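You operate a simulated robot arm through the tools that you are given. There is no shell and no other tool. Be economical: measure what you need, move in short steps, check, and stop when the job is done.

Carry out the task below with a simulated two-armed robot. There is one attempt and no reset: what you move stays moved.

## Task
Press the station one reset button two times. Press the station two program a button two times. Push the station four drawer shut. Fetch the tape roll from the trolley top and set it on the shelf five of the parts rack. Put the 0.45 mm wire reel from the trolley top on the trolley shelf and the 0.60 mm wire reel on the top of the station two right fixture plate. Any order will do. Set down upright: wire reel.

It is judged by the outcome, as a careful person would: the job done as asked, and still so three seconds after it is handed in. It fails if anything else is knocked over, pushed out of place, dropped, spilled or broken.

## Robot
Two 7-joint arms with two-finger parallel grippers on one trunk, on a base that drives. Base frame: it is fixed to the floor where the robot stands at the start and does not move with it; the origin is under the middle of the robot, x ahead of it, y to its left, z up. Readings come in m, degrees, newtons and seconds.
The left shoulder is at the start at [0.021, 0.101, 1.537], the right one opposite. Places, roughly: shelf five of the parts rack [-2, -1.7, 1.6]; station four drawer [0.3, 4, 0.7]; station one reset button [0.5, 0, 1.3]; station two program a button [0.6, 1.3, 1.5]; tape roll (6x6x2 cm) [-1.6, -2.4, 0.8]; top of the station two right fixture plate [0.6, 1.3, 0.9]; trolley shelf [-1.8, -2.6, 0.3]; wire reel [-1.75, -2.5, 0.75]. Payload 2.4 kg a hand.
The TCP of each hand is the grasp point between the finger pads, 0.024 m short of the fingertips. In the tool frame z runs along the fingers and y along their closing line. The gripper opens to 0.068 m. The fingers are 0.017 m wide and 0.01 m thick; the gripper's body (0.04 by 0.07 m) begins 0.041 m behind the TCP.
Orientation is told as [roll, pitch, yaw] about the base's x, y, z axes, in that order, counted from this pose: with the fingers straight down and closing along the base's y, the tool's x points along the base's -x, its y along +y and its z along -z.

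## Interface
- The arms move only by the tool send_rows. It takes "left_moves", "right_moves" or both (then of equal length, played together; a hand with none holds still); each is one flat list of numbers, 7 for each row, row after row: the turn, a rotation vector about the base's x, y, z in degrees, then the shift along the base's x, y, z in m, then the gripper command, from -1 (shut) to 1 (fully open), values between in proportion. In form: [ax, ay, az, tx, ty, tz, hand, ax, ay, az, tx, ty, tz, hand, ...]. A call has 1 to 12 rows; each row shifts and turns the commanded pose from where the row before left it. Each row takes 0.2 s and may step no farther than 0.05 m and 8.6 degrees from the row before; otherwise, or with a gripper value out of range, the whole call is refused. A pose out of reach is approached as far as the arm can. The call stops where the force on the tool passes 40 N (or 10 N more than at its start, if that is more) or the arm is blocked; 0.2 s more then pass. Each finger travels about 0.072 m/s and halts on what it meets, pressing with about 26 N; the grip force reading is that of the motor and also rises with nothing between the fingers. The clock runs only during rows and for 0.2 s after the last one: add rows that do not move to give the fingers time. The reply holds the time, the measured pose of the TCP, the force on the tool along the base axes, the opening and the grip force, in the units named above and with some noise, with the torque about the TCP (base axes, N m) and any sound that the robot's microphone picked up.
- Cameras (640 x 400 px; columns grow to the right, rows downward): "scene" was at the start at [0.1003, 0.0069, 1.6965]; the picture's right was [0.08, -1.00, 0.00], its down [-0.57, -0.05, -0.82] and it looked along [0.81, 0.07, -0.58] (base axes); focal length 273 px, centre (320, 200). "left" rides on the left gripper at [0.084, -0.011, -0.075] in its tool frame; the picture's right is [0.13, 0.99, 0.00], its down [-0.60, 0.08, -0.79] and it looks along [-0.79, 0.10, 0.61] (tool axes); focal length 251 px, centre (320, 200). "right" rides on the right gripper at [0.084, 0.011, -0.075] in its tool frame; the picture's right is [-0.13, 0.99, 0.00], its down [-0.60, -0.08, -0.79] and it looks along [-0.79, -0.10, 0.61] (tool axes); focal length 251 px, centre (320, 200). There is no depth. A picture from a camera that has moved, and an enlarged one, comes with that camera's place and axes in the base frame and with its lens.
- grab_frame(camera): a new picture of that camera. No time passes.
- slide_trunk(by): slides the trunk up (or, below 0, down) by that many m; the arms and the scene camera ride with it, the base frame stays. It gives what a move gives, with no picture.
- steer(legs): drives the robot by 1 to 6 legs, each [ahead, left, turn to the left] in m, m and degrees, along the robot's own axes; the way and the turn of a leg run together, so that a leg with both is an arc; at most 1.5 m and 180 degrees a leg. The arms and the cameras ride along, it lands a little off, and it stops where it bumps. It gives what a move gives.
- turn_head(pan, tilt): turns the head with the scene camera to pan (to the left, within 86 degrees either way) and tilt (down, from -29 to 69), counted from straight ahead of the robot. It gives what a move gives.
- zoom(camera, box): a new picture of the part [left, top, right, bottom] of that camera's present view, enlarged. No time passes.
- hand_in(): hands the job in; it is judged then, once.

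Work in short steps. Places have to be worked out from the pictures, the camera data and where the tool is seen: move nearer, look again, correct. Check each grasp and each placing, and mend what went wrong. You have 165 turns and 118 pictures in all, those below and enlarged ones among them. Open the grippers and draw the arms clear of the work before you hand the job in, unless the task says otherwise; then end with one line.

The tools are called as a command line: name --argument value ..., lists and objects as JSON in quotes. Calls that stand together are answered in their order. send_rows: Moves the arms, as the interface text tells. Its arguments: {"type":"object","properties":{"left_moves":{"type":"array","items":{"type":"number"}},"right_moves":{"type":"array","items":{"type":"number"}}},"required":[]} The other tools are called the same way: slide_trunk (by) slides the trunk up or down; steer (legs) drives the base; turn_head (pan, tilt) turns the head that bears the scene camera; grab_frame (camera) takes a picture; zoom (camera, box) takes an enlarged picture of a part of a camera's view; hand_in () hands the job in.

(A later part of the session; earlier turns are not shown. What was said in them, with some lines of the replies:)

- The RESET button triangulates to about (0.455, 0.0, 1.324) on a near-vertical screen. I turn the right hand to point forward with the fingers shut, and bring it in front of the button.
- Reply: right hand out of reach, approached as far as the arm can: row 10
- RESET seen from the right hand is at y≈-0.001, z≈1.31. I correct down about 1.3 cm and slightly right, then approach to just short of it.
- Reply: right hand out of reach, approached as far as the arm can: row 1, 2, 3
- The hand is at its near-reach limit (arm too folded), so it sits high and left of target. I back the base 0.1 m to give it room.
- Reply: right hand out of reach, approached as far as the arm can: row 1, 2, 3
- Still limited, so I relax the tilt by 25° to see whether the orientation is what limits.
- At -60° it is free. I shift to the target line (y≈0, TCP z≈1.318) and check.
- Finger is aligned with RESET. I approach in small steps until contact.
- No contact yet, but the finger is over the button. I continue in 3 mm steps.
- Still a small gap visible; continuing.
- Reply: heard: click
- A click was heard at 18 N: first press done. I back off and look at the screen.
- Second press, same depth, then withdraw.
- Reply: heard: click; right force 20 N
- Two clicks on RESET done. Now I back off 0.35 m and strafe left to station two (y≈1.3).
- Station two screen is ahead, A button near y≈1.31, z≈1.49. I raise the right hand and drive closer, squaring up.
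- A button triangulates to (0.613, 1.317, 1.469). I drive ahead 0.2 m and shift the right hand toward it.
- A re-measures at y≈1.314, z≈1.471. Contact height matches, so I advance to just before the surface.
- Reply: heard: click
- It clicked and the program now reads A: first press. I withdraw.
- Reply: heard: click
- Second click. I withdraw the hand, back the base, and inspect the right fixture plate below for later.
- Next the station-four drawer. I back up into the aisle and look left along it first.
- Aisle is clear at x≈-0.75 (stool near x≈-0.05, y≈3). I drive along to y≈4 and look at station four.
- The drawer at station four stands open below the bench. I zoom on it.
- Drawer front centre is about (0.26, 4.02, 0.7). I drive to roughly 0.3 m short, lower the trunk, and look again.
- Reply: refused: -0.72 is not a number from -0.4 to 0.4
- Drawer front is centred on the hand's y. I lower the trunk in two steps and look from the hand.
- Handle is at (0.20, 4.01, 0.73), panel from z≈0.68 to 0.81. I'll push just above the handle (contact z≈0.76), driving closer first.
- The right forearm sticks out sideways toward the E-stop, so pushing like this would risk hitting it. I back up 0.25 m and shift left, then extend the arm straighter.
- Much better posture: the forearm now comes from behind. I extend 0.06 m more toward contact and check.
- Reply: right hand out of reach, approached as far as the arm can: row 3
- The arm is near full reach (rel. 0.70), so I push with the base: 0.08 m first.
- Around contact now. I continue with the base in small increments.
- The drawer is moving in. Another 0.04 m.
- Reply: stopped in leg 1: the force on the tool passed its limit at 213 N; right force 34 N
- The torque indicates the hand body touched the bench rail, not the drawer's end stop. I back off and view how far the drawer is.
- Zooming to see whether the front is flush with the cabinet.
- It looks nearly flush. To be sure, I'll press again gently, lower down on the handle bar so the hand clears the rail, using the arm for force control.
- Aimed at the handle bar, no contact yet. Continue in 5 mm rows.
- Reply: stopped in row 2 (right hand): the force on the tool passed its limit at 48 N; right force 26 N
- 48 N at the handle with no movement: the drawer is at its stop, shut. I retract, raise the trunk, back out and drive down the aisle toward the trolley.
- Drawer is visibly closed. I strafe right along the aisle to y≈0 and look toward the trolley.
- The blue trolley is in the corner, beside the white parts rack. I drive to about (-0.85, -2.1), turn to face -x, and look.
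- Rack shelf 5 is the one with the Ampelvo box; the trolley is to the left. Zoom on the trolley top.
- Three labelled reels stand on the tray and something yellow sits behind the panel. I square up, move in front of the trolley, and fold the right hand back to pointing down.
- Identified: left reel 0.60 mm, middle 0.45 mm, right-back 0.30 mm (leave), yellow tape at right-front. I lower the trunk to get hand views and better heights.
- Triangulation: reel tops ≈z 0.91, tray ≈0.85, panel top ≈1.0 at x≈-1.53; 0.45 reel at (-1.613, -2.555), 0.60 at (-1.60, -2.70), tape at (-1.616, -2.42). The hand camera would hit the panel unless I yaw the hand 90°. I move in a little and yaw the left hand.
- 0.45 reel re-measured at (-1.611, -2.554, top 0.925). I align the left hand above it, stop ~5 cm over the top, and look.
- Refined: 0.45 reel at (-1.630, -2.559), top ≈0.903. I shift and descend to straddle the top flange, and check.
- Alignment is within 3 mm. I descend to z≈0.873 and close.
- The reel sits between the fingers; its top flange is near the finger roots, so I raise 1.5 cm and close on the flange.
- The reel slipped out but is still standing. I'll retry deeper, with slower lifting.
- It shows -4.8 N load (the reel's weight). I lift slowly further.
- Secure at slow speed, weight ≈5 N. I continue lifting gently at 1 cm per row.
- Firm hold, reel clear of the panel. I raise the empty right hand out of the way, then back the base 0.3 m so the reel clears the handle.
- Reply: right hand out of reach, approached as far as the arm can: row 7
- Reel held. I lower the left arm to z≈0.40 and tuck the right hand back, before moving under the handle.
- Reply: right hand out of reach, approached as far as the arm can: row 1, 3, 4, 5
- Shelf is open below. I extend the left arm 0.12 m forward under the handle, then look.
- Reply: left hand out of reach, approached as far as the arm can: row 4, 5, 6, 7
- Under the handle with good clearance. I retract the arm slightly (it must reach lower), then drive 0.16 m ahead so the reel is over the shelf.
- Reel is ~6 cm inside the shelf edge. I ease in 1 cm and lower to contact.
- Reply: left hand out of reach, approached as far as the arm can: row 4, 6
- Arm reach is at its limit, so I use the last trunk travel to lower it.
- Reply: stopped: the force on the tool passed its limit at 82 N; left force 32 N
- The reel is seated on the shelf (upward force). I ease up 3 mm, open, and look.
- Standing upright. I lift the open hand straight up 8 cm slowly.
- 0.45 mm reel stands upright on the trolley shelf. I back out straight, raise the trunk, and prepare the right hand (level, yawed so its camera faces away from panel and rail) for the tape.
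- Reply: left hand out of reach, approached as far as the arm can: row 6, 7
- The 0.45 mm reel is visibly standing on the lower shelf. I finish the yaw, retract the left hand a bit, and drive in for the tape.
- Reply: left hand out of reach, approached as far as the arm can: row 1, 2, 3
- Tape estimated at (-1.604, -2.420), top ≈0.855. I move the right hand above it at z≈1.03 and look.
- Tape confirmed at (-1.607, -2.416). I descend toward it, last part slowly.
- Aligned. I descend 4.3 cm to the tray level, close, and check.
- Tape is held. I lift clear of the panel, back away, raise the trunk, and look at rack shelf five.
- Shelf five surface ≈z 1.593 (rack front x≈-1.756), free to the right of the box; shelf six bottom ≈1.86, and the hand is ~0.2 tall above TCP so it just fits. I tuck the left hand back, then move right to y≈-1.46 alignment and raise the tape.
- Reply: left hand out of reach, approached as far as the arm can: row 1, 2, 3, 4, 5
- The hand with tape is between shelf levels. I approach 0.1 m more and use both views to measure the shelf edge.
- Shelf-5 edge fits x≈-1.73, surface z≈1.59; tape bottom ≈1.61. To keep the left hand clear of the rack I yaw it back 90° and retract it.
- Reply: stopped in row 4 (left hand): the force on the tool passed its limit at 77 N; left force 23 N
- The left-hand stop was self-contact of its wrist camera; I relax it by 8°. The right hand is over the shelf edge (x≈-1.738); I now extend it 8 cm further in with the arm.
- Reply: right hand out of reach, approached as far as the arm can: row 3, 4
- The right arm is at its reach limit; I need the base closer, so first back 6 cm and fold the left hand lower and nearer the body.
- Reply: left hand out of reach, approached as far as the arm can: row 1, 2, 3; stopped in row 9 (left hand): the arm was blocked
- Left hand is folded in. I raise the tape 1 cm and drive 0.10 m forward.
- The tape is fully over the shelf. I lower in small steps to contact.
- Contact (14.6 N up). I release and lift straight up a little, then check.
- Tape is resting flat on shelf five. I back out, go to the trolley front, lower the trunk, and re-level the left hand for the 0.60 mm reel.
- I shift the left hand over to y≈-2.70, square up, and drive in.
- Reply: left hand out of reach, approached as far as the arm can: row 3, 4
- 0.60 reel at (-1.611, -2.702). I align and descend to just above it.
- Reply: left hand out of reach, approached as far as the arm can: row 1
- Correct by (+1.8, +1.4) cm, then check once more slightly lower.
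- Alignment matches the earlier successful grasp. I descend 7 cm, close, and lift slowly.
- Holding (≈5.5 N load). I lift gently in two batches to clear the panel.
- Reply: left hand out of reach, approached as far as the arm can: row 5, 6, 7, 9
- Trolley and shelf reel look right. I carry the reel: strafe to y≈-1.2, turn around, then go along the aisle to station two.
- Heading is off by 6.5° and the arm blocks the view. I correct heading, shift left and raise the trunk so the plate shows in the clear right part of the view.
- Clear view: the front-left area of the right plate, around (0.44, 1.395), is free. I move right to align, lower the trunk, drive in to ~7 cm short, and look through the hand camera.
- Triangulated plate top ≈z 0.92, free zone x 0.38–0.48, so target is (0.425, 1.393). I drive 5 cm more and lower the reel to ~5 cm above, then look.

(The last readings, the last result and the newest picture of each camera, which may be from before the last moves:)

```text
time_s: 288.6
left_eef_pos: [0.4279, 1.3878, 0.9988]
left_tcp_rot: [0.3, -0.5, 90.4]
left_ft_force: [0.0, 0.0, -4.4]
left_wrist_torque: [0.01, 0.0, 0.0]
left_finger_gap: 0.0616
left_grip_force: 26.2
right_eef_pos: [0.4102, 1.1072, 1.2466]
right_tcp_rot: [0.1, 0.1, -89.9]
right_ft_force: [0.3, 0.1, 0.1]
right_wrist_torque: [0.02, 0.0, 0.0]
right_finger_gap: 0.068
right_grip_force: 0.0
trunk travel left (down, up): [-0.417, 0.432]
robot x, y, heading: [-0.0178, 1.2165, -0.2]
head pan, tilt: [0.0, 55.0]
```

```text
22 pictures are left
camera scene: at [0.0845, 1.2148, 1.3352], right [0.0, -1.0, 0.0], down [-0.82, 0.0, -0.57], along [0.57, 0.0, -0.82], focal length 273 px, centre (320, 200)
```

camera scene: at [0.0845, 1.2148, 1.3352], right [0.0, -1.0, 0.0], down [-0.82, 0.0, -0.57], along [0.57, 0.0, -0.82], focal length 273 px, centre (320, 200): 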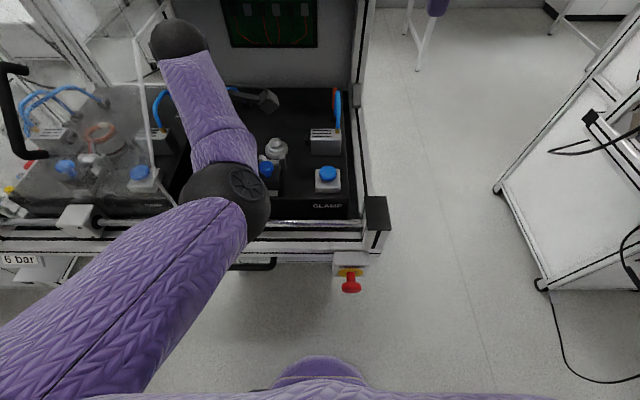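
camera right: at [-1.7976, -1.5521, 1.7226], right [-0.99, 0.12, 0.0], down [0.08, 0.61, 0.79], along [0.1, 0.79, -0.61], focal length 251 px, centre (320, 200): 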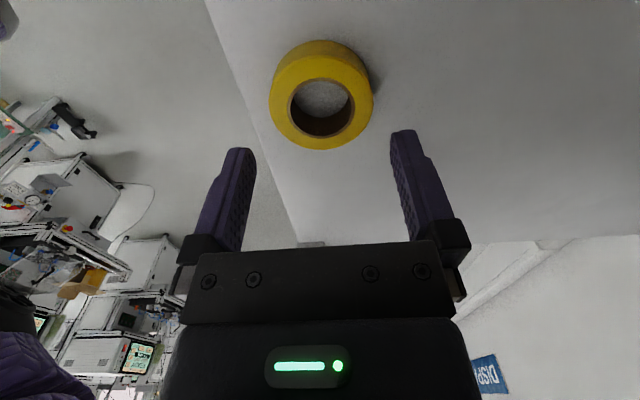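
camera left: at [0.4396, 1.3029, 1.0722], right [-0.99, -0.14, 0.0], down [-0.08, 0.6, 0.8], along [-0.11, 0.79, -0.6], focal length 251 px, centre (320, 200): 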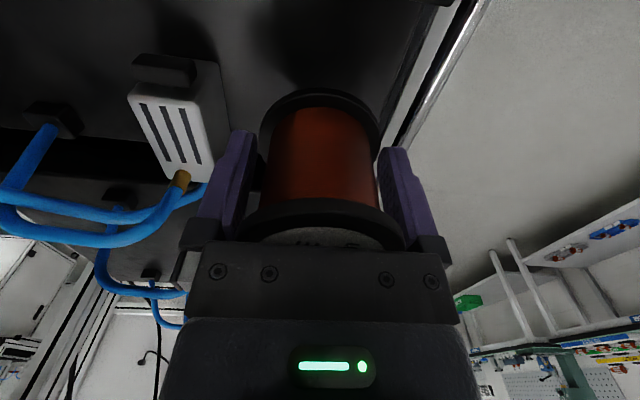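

Reel is above the free area with ~1.5 cm clearance to the connector block and ~2 cm inside the front edge. I lower gently.

send_rows --left_moves '[0, 0, 0, 0, 0.004, -0.006, -1, 0, 0, 0, 0, 0, -0.008, -1, 0, 0, 0, 0, 0, -0.007, -1, 0, 0, 0, 0, 0, -0.005, -1, 0, 0, 0, 0, 0, -0.004, -1]'

grab_frame --camera "scene"

grab_frame --camera "left"

```text
time_s: 289.8
left_eef_pos: [0.4275, 1.3924, 0.9707]
left_tcp_rot: [0.2, -0.5, 90.4]
left_ft_force: [-0.3, -0.1, -5.3]
left_wrist_torque: [-0.04, 0.0, 0.02]
left_finger_gap: 0.0611
left_grip_force: 25.7
right_eef_pos: [0.4112, 1.1066, 1.2465]
right_tcp_rot: [0.2, 0.1, -89.9]
right_ft_force: [0.2, -1.1, 0.5]
right_wrist_torque: [0.01, 0.0, -0.03]
right_finger_gap: 0.068
right_grip_force: 0.1
trunk travel left (down, up): [-0.417, 0.432]
robot x, y, heading: [-0.0195, 1.2139, -0.2]
head pan, tilt: [0.0, 55.0]
```

```text
21 pictures are left
camera scene: at [0.0844, 1.2148, 1.3352], right [0.0, -1.0, 0.0], down [-0.82, 0.0, -0.57], along [0.57, 0.0, -0.82], focal length 273 px, centre (320, 200)
```

scene: 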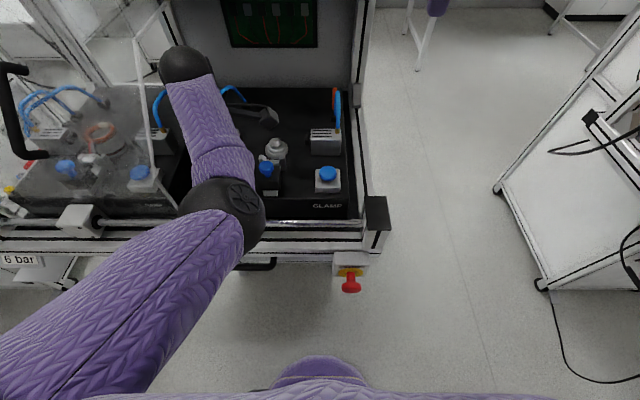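

```text
20 pictures are left
camera left: at [0.4387, 1.3068, 1.0421], right [-0.99, -0.14, 0.0], down [-0.08, 0.6, 0.8], along [-0.11, 0.79, -0.6], focal length 251 px, centre (320, 200)
```

left: 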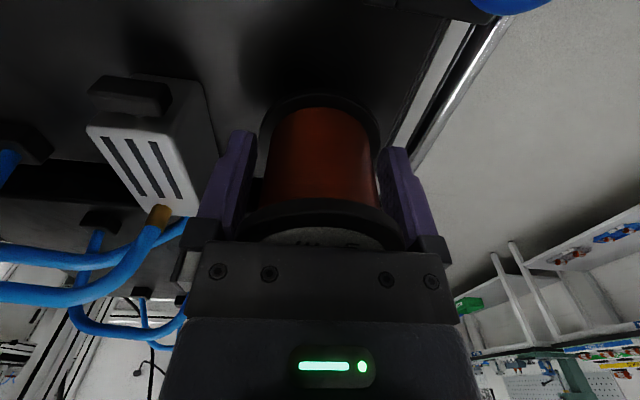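

The elbow is close above the bench rail, so I back the base 3 cm while extending the arm the same amount to gain clearance.

steer --legs '[[-0.03, 0, 0.2]]'

send_rows --left_moves '[0, 0, 0, 0.01, 0, 0, -1, 0, 0, 0, 0.01, 0, 0, -1, 0, 0, 0, 0.008, 0, 0, -1]'

grab_frame --camera "scene"

```text
time_s: 290.7
left_eef_pos: [0.3951, 1.3939, 0.9704]
left_tcp_rot: [0.1, -0.5, 90.6]
left_ft_force: [-0.3, -0.3, -5.0]
left_wrist_torque: [0.0, -0.04, -0.01]
left_finger_gap: 0.0613
left_grip_force: 26.1
right_eef_pos: [0.3802, 1.1086, 1.2467]
right_tcp_rot: [0.1, 0.1, -89.7]
right_ft_force: [-0.8, -0.1, 0.8]
right_wrist_torque: [0.0, -0.02, -0.01]
right_finger_gap: 0.068
right_grip_force: 0.1
trunk travel left (down, up): [-0.417, 0.432]
robot x, y, heading: [-0.0489, 1.2155, 0.0]
head pan, tilt: [0.0, 55.0]
```

```text
time_s: 291.5
left_eef_pos: [0.4234, 1.3929, 0.969]
left_tcp_rot: [0.2, -0.5, 90.6]
left_ft_force: [-0.4, 0.7, -5.4]
left_wrist_torque: [0.0, 0.0, -0.03]
left_finger_gap: 0.0611
left_grip_force: 25.7
right_eef_pos: [0.381, 1.1086, 1.2475]
right_tcp_rot: [0.2, 0.1, -89.7]
right_ft_force: [-0.1, -0.3, -0.7]
right_wrist_torque: [-0.03, -0.03, -0.04]
right_finger_gap: 0.0678
right_grip_force: 0.1
trunk travel left (down, up): [-0.417, 0.432]
robot x, y, heading: [-0.0513, 1.2132, 0.2]
head pan, tilt: [0.0, 55.0]
```

```text
19 pictures are left
camera scene: at [0.0543, 1.2152, 1.3352], right [0.0, -1.0, 0.0], down [-0.82, 0.0, -0.57], along [0.57, 0.0, -0.82], focal length 273 px, centre (320, 200)
```

scene: 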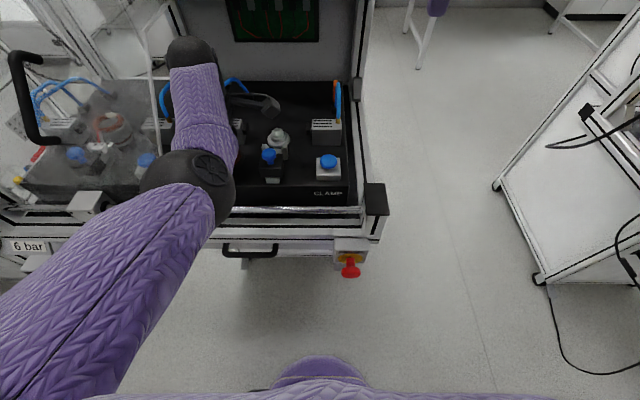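

Elbow is now ~5 cm higher. I lower to contact in small steps.

send_rows --left_moves '[0, 0, 0, 0, 0, -0.005, -1, 0, 0, 0, 0, 0, -0.004, -1, 0, 0, 0, 0, 0, -0.003, -1, 0, 0, 0, 0, 0, -0.003, -1]'

```text
time_s: 292.5
left_eef_pos: [0.4246, 1.3941, 0.9543]
left_tcp_rot: [0.1, -0.4, 90.6]
left_ft_force: [0.7, 0.4, -5.7]
left_wrist_torque: [-0.01, -0.04, 0.03]
left_finger_gap: 0.061
left_grip_force: 26.1
right_eef_pos: [0.3822, 1.1084, 1.2473]
right_tcp_rot: [0.2, 0.1, -89.7]
right_ft_force: [0.3, 0.0, 0.3]
right_wrist_torque: [0.02, 0.02, 0.0]
right_finger_gap: 0.0677
right_grip_force: 0.1
trunk travel left (down, up): [-0.417, 0.432]
robot x, y, heading: [-0.0512, 1.2172, 0.2]
head pan, tilt: [0.0, 55.0]
```

send_rows --left_moves '[0, 0, 0, 0, 0, -0.003, -1, 0, 0, 0, 0, 0, -0.003, -1, 0, 0, 0, 0, 0, -0.003, -1]'

grab_frame --camera "left"

```text
time_s: 293.3
left_eef_pos: [0.4229, 1.3944, 0.9461]
left_tcp_rot: [0.3, -0.5, 90.7]
left_ft_force: [-0.3, -0.1, -5.0]
left_wrist_torque: [0.02, -0.01, 0.02]
left_finger_gap: 0.0613
left_grip_force: 26.1
right_eef_pos: [0.382, 1.108, 1.2472]
right_tcp_rot: [0.1, 0.1, -89.6]
right_ft_force: [0.4, -0.8, -0.4]
right_wrist_torque: [-0.01, 0.01, 0.03]
right_finger_gap: 0.0679
right_grip_force: 0.0
trunk travel left (down, up): [-0.417, 0.432]
robot x, y, heading: [-0.0508, 1.2154, 0.2]
head pan, tilt: [0.0, 55.0]
```

```text
18 pictures are left
camera left: at [0.4359, 1.309, 1.0185], right [-0.99, -0.14, 0.0], down [-0.08, 0.6, 0.8], along [-0.11, 0.79, -0.6], focal length 251 px, centre (320, 200)
```

left: 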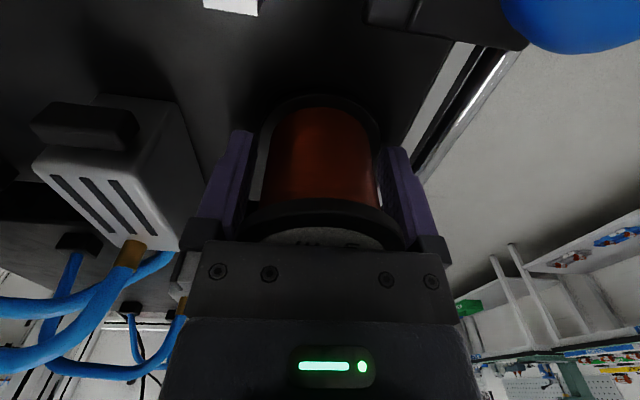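

Still hanging freely; the clamp's blue knob is beside the camera but ~5 cm away. Continue down slowly.

send_rows --left_moves '[0, 0, 0, 0, 0, -0.003, -1, 0, 0, 0, 0, 0, -0.003, -1, 0, 0, 0, 0, 0, -0.003, -1]'

```text
time_s: 294.1
left_eef_pos: [0.425, 1.3935, 0.9389]
left_tcp_rot: [-0.2, -0.6, 90.7]
left_ft_force: [4.4, 0.0, 29.1]
left_wrist_torque: [-0.06, 0.44, 0.01]
left_finger_gap: 0.0613
left_grip_force: 26.3
right_eef_pos: [0.3803, 1.108, 1.2485]
right_tcp_rot: [0.2, 0.2, -89.7]
right_ft_force: [0.9, 0.1, 0.0]
right_wrist_torque: [-0.02, 0.02, -0.01]
right_finger_gap: 0.0682
right_grip_force: 0.0
trunk travel left (down, up): [-0.417, 0.432]
robot x, y, heading: [-0.0515, 1.2147, -0.0]
head pan, tilt: [0.0, 55.0]
```

Contact on the plate (29 N up). I ease up 2 mm, open, and check.

send_rows --left_moves '[0, 0, 0, 0, 0, 0.002, -1, 0, 0, 0, 0, 0, 0, 0.9, 0, 0, 0, 0, 0, 0, 1, 0, 0, 0, 0, 0, 0, 1]'

grab_frame --camera "left"

```text
time_s: 295.1
left_eef_pos: [0.422, 1.393, 0.9394]
left_tcp_rot: [0.1, -0.5, 90.5]
left_ft_force: [-4.9, 0.0, 17.6]
left_wrist_torque: [-0.12, -0.52, 0.0]
left_finger_gap: 0.0638
left_grip_force: 0.1
right_eef_pos: [0.379, 1.1083, 1.2475]
right_tcp_rot: [0.3, 0.1, -89.7]
right_ft_force: [-0.3, -1.2, 0.3]
right_wrist_torque: [0.03, -0.01, 0.03]
right_finger_gap: 0.0683
right_grip_force: 0.0
trunk travel left (down, up): [-0.417, 0.432]
robot x, y, heading: [-0.0465, 1.2137, 0.1]
head pan, tilt: [0.0, 55.0]
```

```text
17 pictures are left
camera left: at [0.4344, 1.3084, 1.0119], right [-0.99, -0.14, 0.0], down [-0.08, 0.6, 0.8], along [-0.11, 0.79, -0.6], focal length 251 px, centre (320, 200)
```

left: 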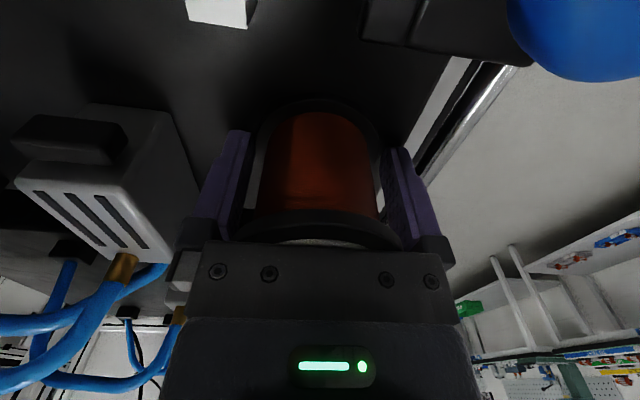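

Opening stalled at 0.064 – the forward finger is touching the connector block and the palm rests on the reel. I ease up and shift back 4 mm while opening.

send_rows --left_moves '[0, 0, 0, -0.001, 0, 0.004, 1, 0, 0, 0, -0.0015, 0, 0.0, 1, 0, 0, 0, -0.0015, 0, 0, 1]'

```text
time_s: 295.9
left_eef_pos: [0.4198, 1.3938, 0.9416]
left_tcp_rot: [0.1, -0.5, 90.6]
left_ft_force: [-0.6, -0.7, 0.8]
left_wrist_torque: [0.04, 0.0, 0.02]
left_finger_gap: 0.0678
left_grip_force: 0.0
right_eef_pos: [0.3818, 1.1074, 1.2476]
right_tcp_rot: [0.1, 0.1, -89.7]
right_ft_force: [0.0, -1.0, 0.4]
right_wrist_torque: [0.0, -0.01, 0.01]
right_finger_gap: 0.068
right_grip_force: 0.1
trunk travel left (down, up): [-0.417, 0.432]
robot x, y, heading: [-0.0486, 1.2107, 0.1]
head pan, tilt: [0.0, 55.0]
```

Fully open now and forces are zero. I raise slowly straight up.

send_rows --left_moves '[0, 0, 0, 0, 0, 0.004, 1, 0, 0, 0, 0, 0, 0.006, 1, 0, 0, 0, 0, 0, 0.01, 1, 0, 0, 0, 0, 0, 0.015, 1]'

grab_frame --camera "left"

```text
time_s: 296.9
left_eef_pos: [0.4199, 1.3928, 0.9777]
left_tcp_rot: [0.1, -0.5, 90.6]
left_ft_force: [-0.4, 0.6, -0.5]
left_wrist_torque: [0.02, 0.01, 0.01]
left_finger_gap: 0.0678
left_grip_force: 0.0
right_eef_pos: [0.3813, 1.108, 1.2479]
right_tcp_rot: [0.2, 0.2, -89.8]
right_ft_force: [0.3, 0.6, 0.6]
right_wrist_torque: [0.02, -0.01, 0.0]
right_finger_gap: 0.0679
right_grip_force: 0.1
trunk travel left (down, up): [-0.417, 0.432]
robot x, y, heading: [-0.0492, 1.2151, 0.2]
head pan, tilt: [0.0, 55.0]
```

```text
16 pictures are left
camera left: at [0.4317, 1.3075, 1.05], right [-0.99, -0.14, 0.0], down [-0.08, 0.6, 0.8], along [-0.11, 0.79, -0.6], focal length 251 px, centre (320, 200)
```

left: 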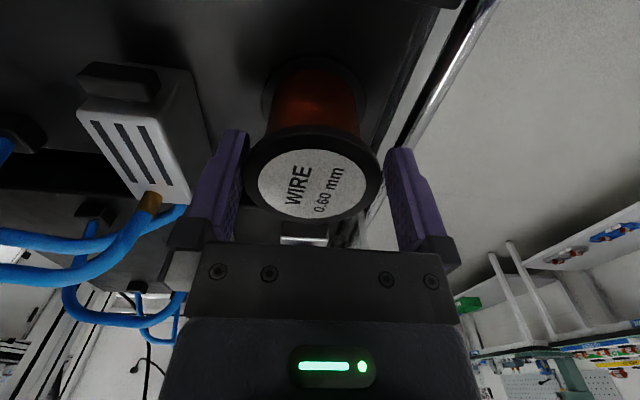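

Reel stands upright on the plate. I continue up and back the base away, then inspect.

send_rows --left_moves '[0, 0, 0, 0, 0, 0.02, 1, 0, 0, 0, 0, 0, 0.03, 1, 0, 0, 0, 0, 0, 0.03, 1]'

steer --legs '[[-0.35, 0, 0], [0, 0.3, 0]]'

slide_trunk --by 0.3

zoom --camera "scene" --box '[260, 0, 580, 200]'

```text
time_s: 297.7
left_eef_pos: [0.4185, 1.394, 1.058]
left_tcp_rot: [0.1, -0.5, 90.6]
left_ft_force: [-0.3, -0.3, 0.8]
left_wrist_torque: [0.01, 0.04, -0.03]
left_finger_gap: 0.068
left_grip_force: 0.0
right_eef_pos: [0.3814, 1.1086, 1.2473]
right_tcp_rot: [0.2, 0.1, -89.6]
right_ft_force: [0.3, -0.3, 0.2]
right_wrist_torque: [0.01, 0.04, 0.01]
right_finger_gap: 0.0678
right_grip_force: 0.0
trunk travel left (down, up): [-0.417, 0.432]
robot x, y, heading: [-0.0508, 1.2126, 0.2]
head pan, tilt: [0.0, 55.0]
```

```text
time_s: 301.6
left_eef_pos: [0.0682, 1.695, 1.0571]
left_tcp_rot: [0.1, -0.6, 90.8]
left_ft_force: [0.6, 0.8, 0.2]
left_wrist_torque: [-0.01, -0.03, 0.04]
left_finger_gap: 0.0678
left_grip_force: 0.1
right_eef_pos: [0.0319, 1.408, 1.2487]
right_tcp_rot: [0.2, 0.0, -89.6]
right_ft_force: [-0.2, 1.0, 0.2]
right_wrist_torque: [-0.02, 0.02, 0.0]
right_finger_gap: 0.0683
right_grip_force: 0.0
trunk travel left (down, up): [-0.417, 0.432]
robot x, y, heading: [-0.4011, 1.5126, 0.1]
head pan, tilt: [0.0, 55.0]
```

```text
time_s: 304.6
left_eef_pos: [0.069, 1.6928, 1.357]
left_tcp_rot: [0.2, -0.5, 90.8]
left_ft_force: [0.4, 0.1, -0.3]
left_wrist_torque: [0.02, 0.02, -0.01]
left_finger_gap: 0.0681
left_grip_force: 0.0
right_eef_pos: [0.0322, 1.4088, 1.5474]
right_tcp_rot: [0.2, 0.2, -89.5]
right_ft_force: [0.0, 0.7, 0.1]
right_wrist_torque: [0.01, 0.0, 0.0]
right_finger_gap: 0.0681
right_grip_force: 0.1
trunk travel left (down, up): [-0.717, 0.132]
robot x, y, heading: [-0.398, 1.5137, 0.1]
head pan, tilt: [0.0, 55.0]
```

```text
2.00 times, centred on (420, 100) of scene
camera zoom: at [-0.3132, 1.5141, 1.6358], right [0.0, -1.0, 0.0], down [-0.82, 0.0, -0.57], along [0.57, 0.0, -0.82], focal length 545 px, centre (120, 400)
```

zoom: 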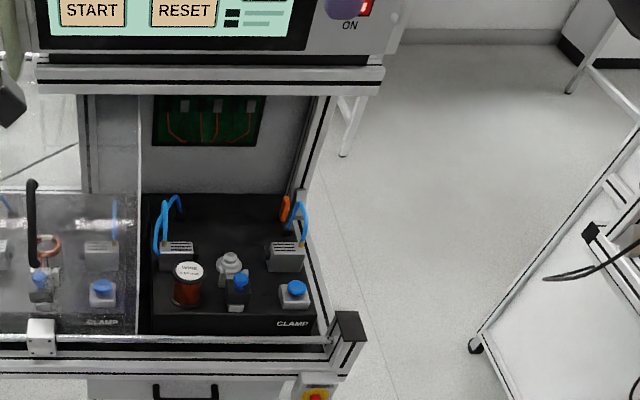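

The 0.60 mm reel stands upright on the plate and nothing around it looks disturbed. Both grippers are open and clear, and the other jobs were checked earlier, so I hand in.

hand_in

```text
The job is handed in.
```

All six parts of the job are done and handed in. Reset and program A clicked twice each, the station four drawer is shut, and the tape roll is on shelf five. The 0.45 mm reel stands upright on the trolley shelf, and the 0.60 mm reel stands upright on the station two right fixture plate. While shutting the drawer, the hand bumped the bench rail hard (213 N); no damage or shifting showed in later views.
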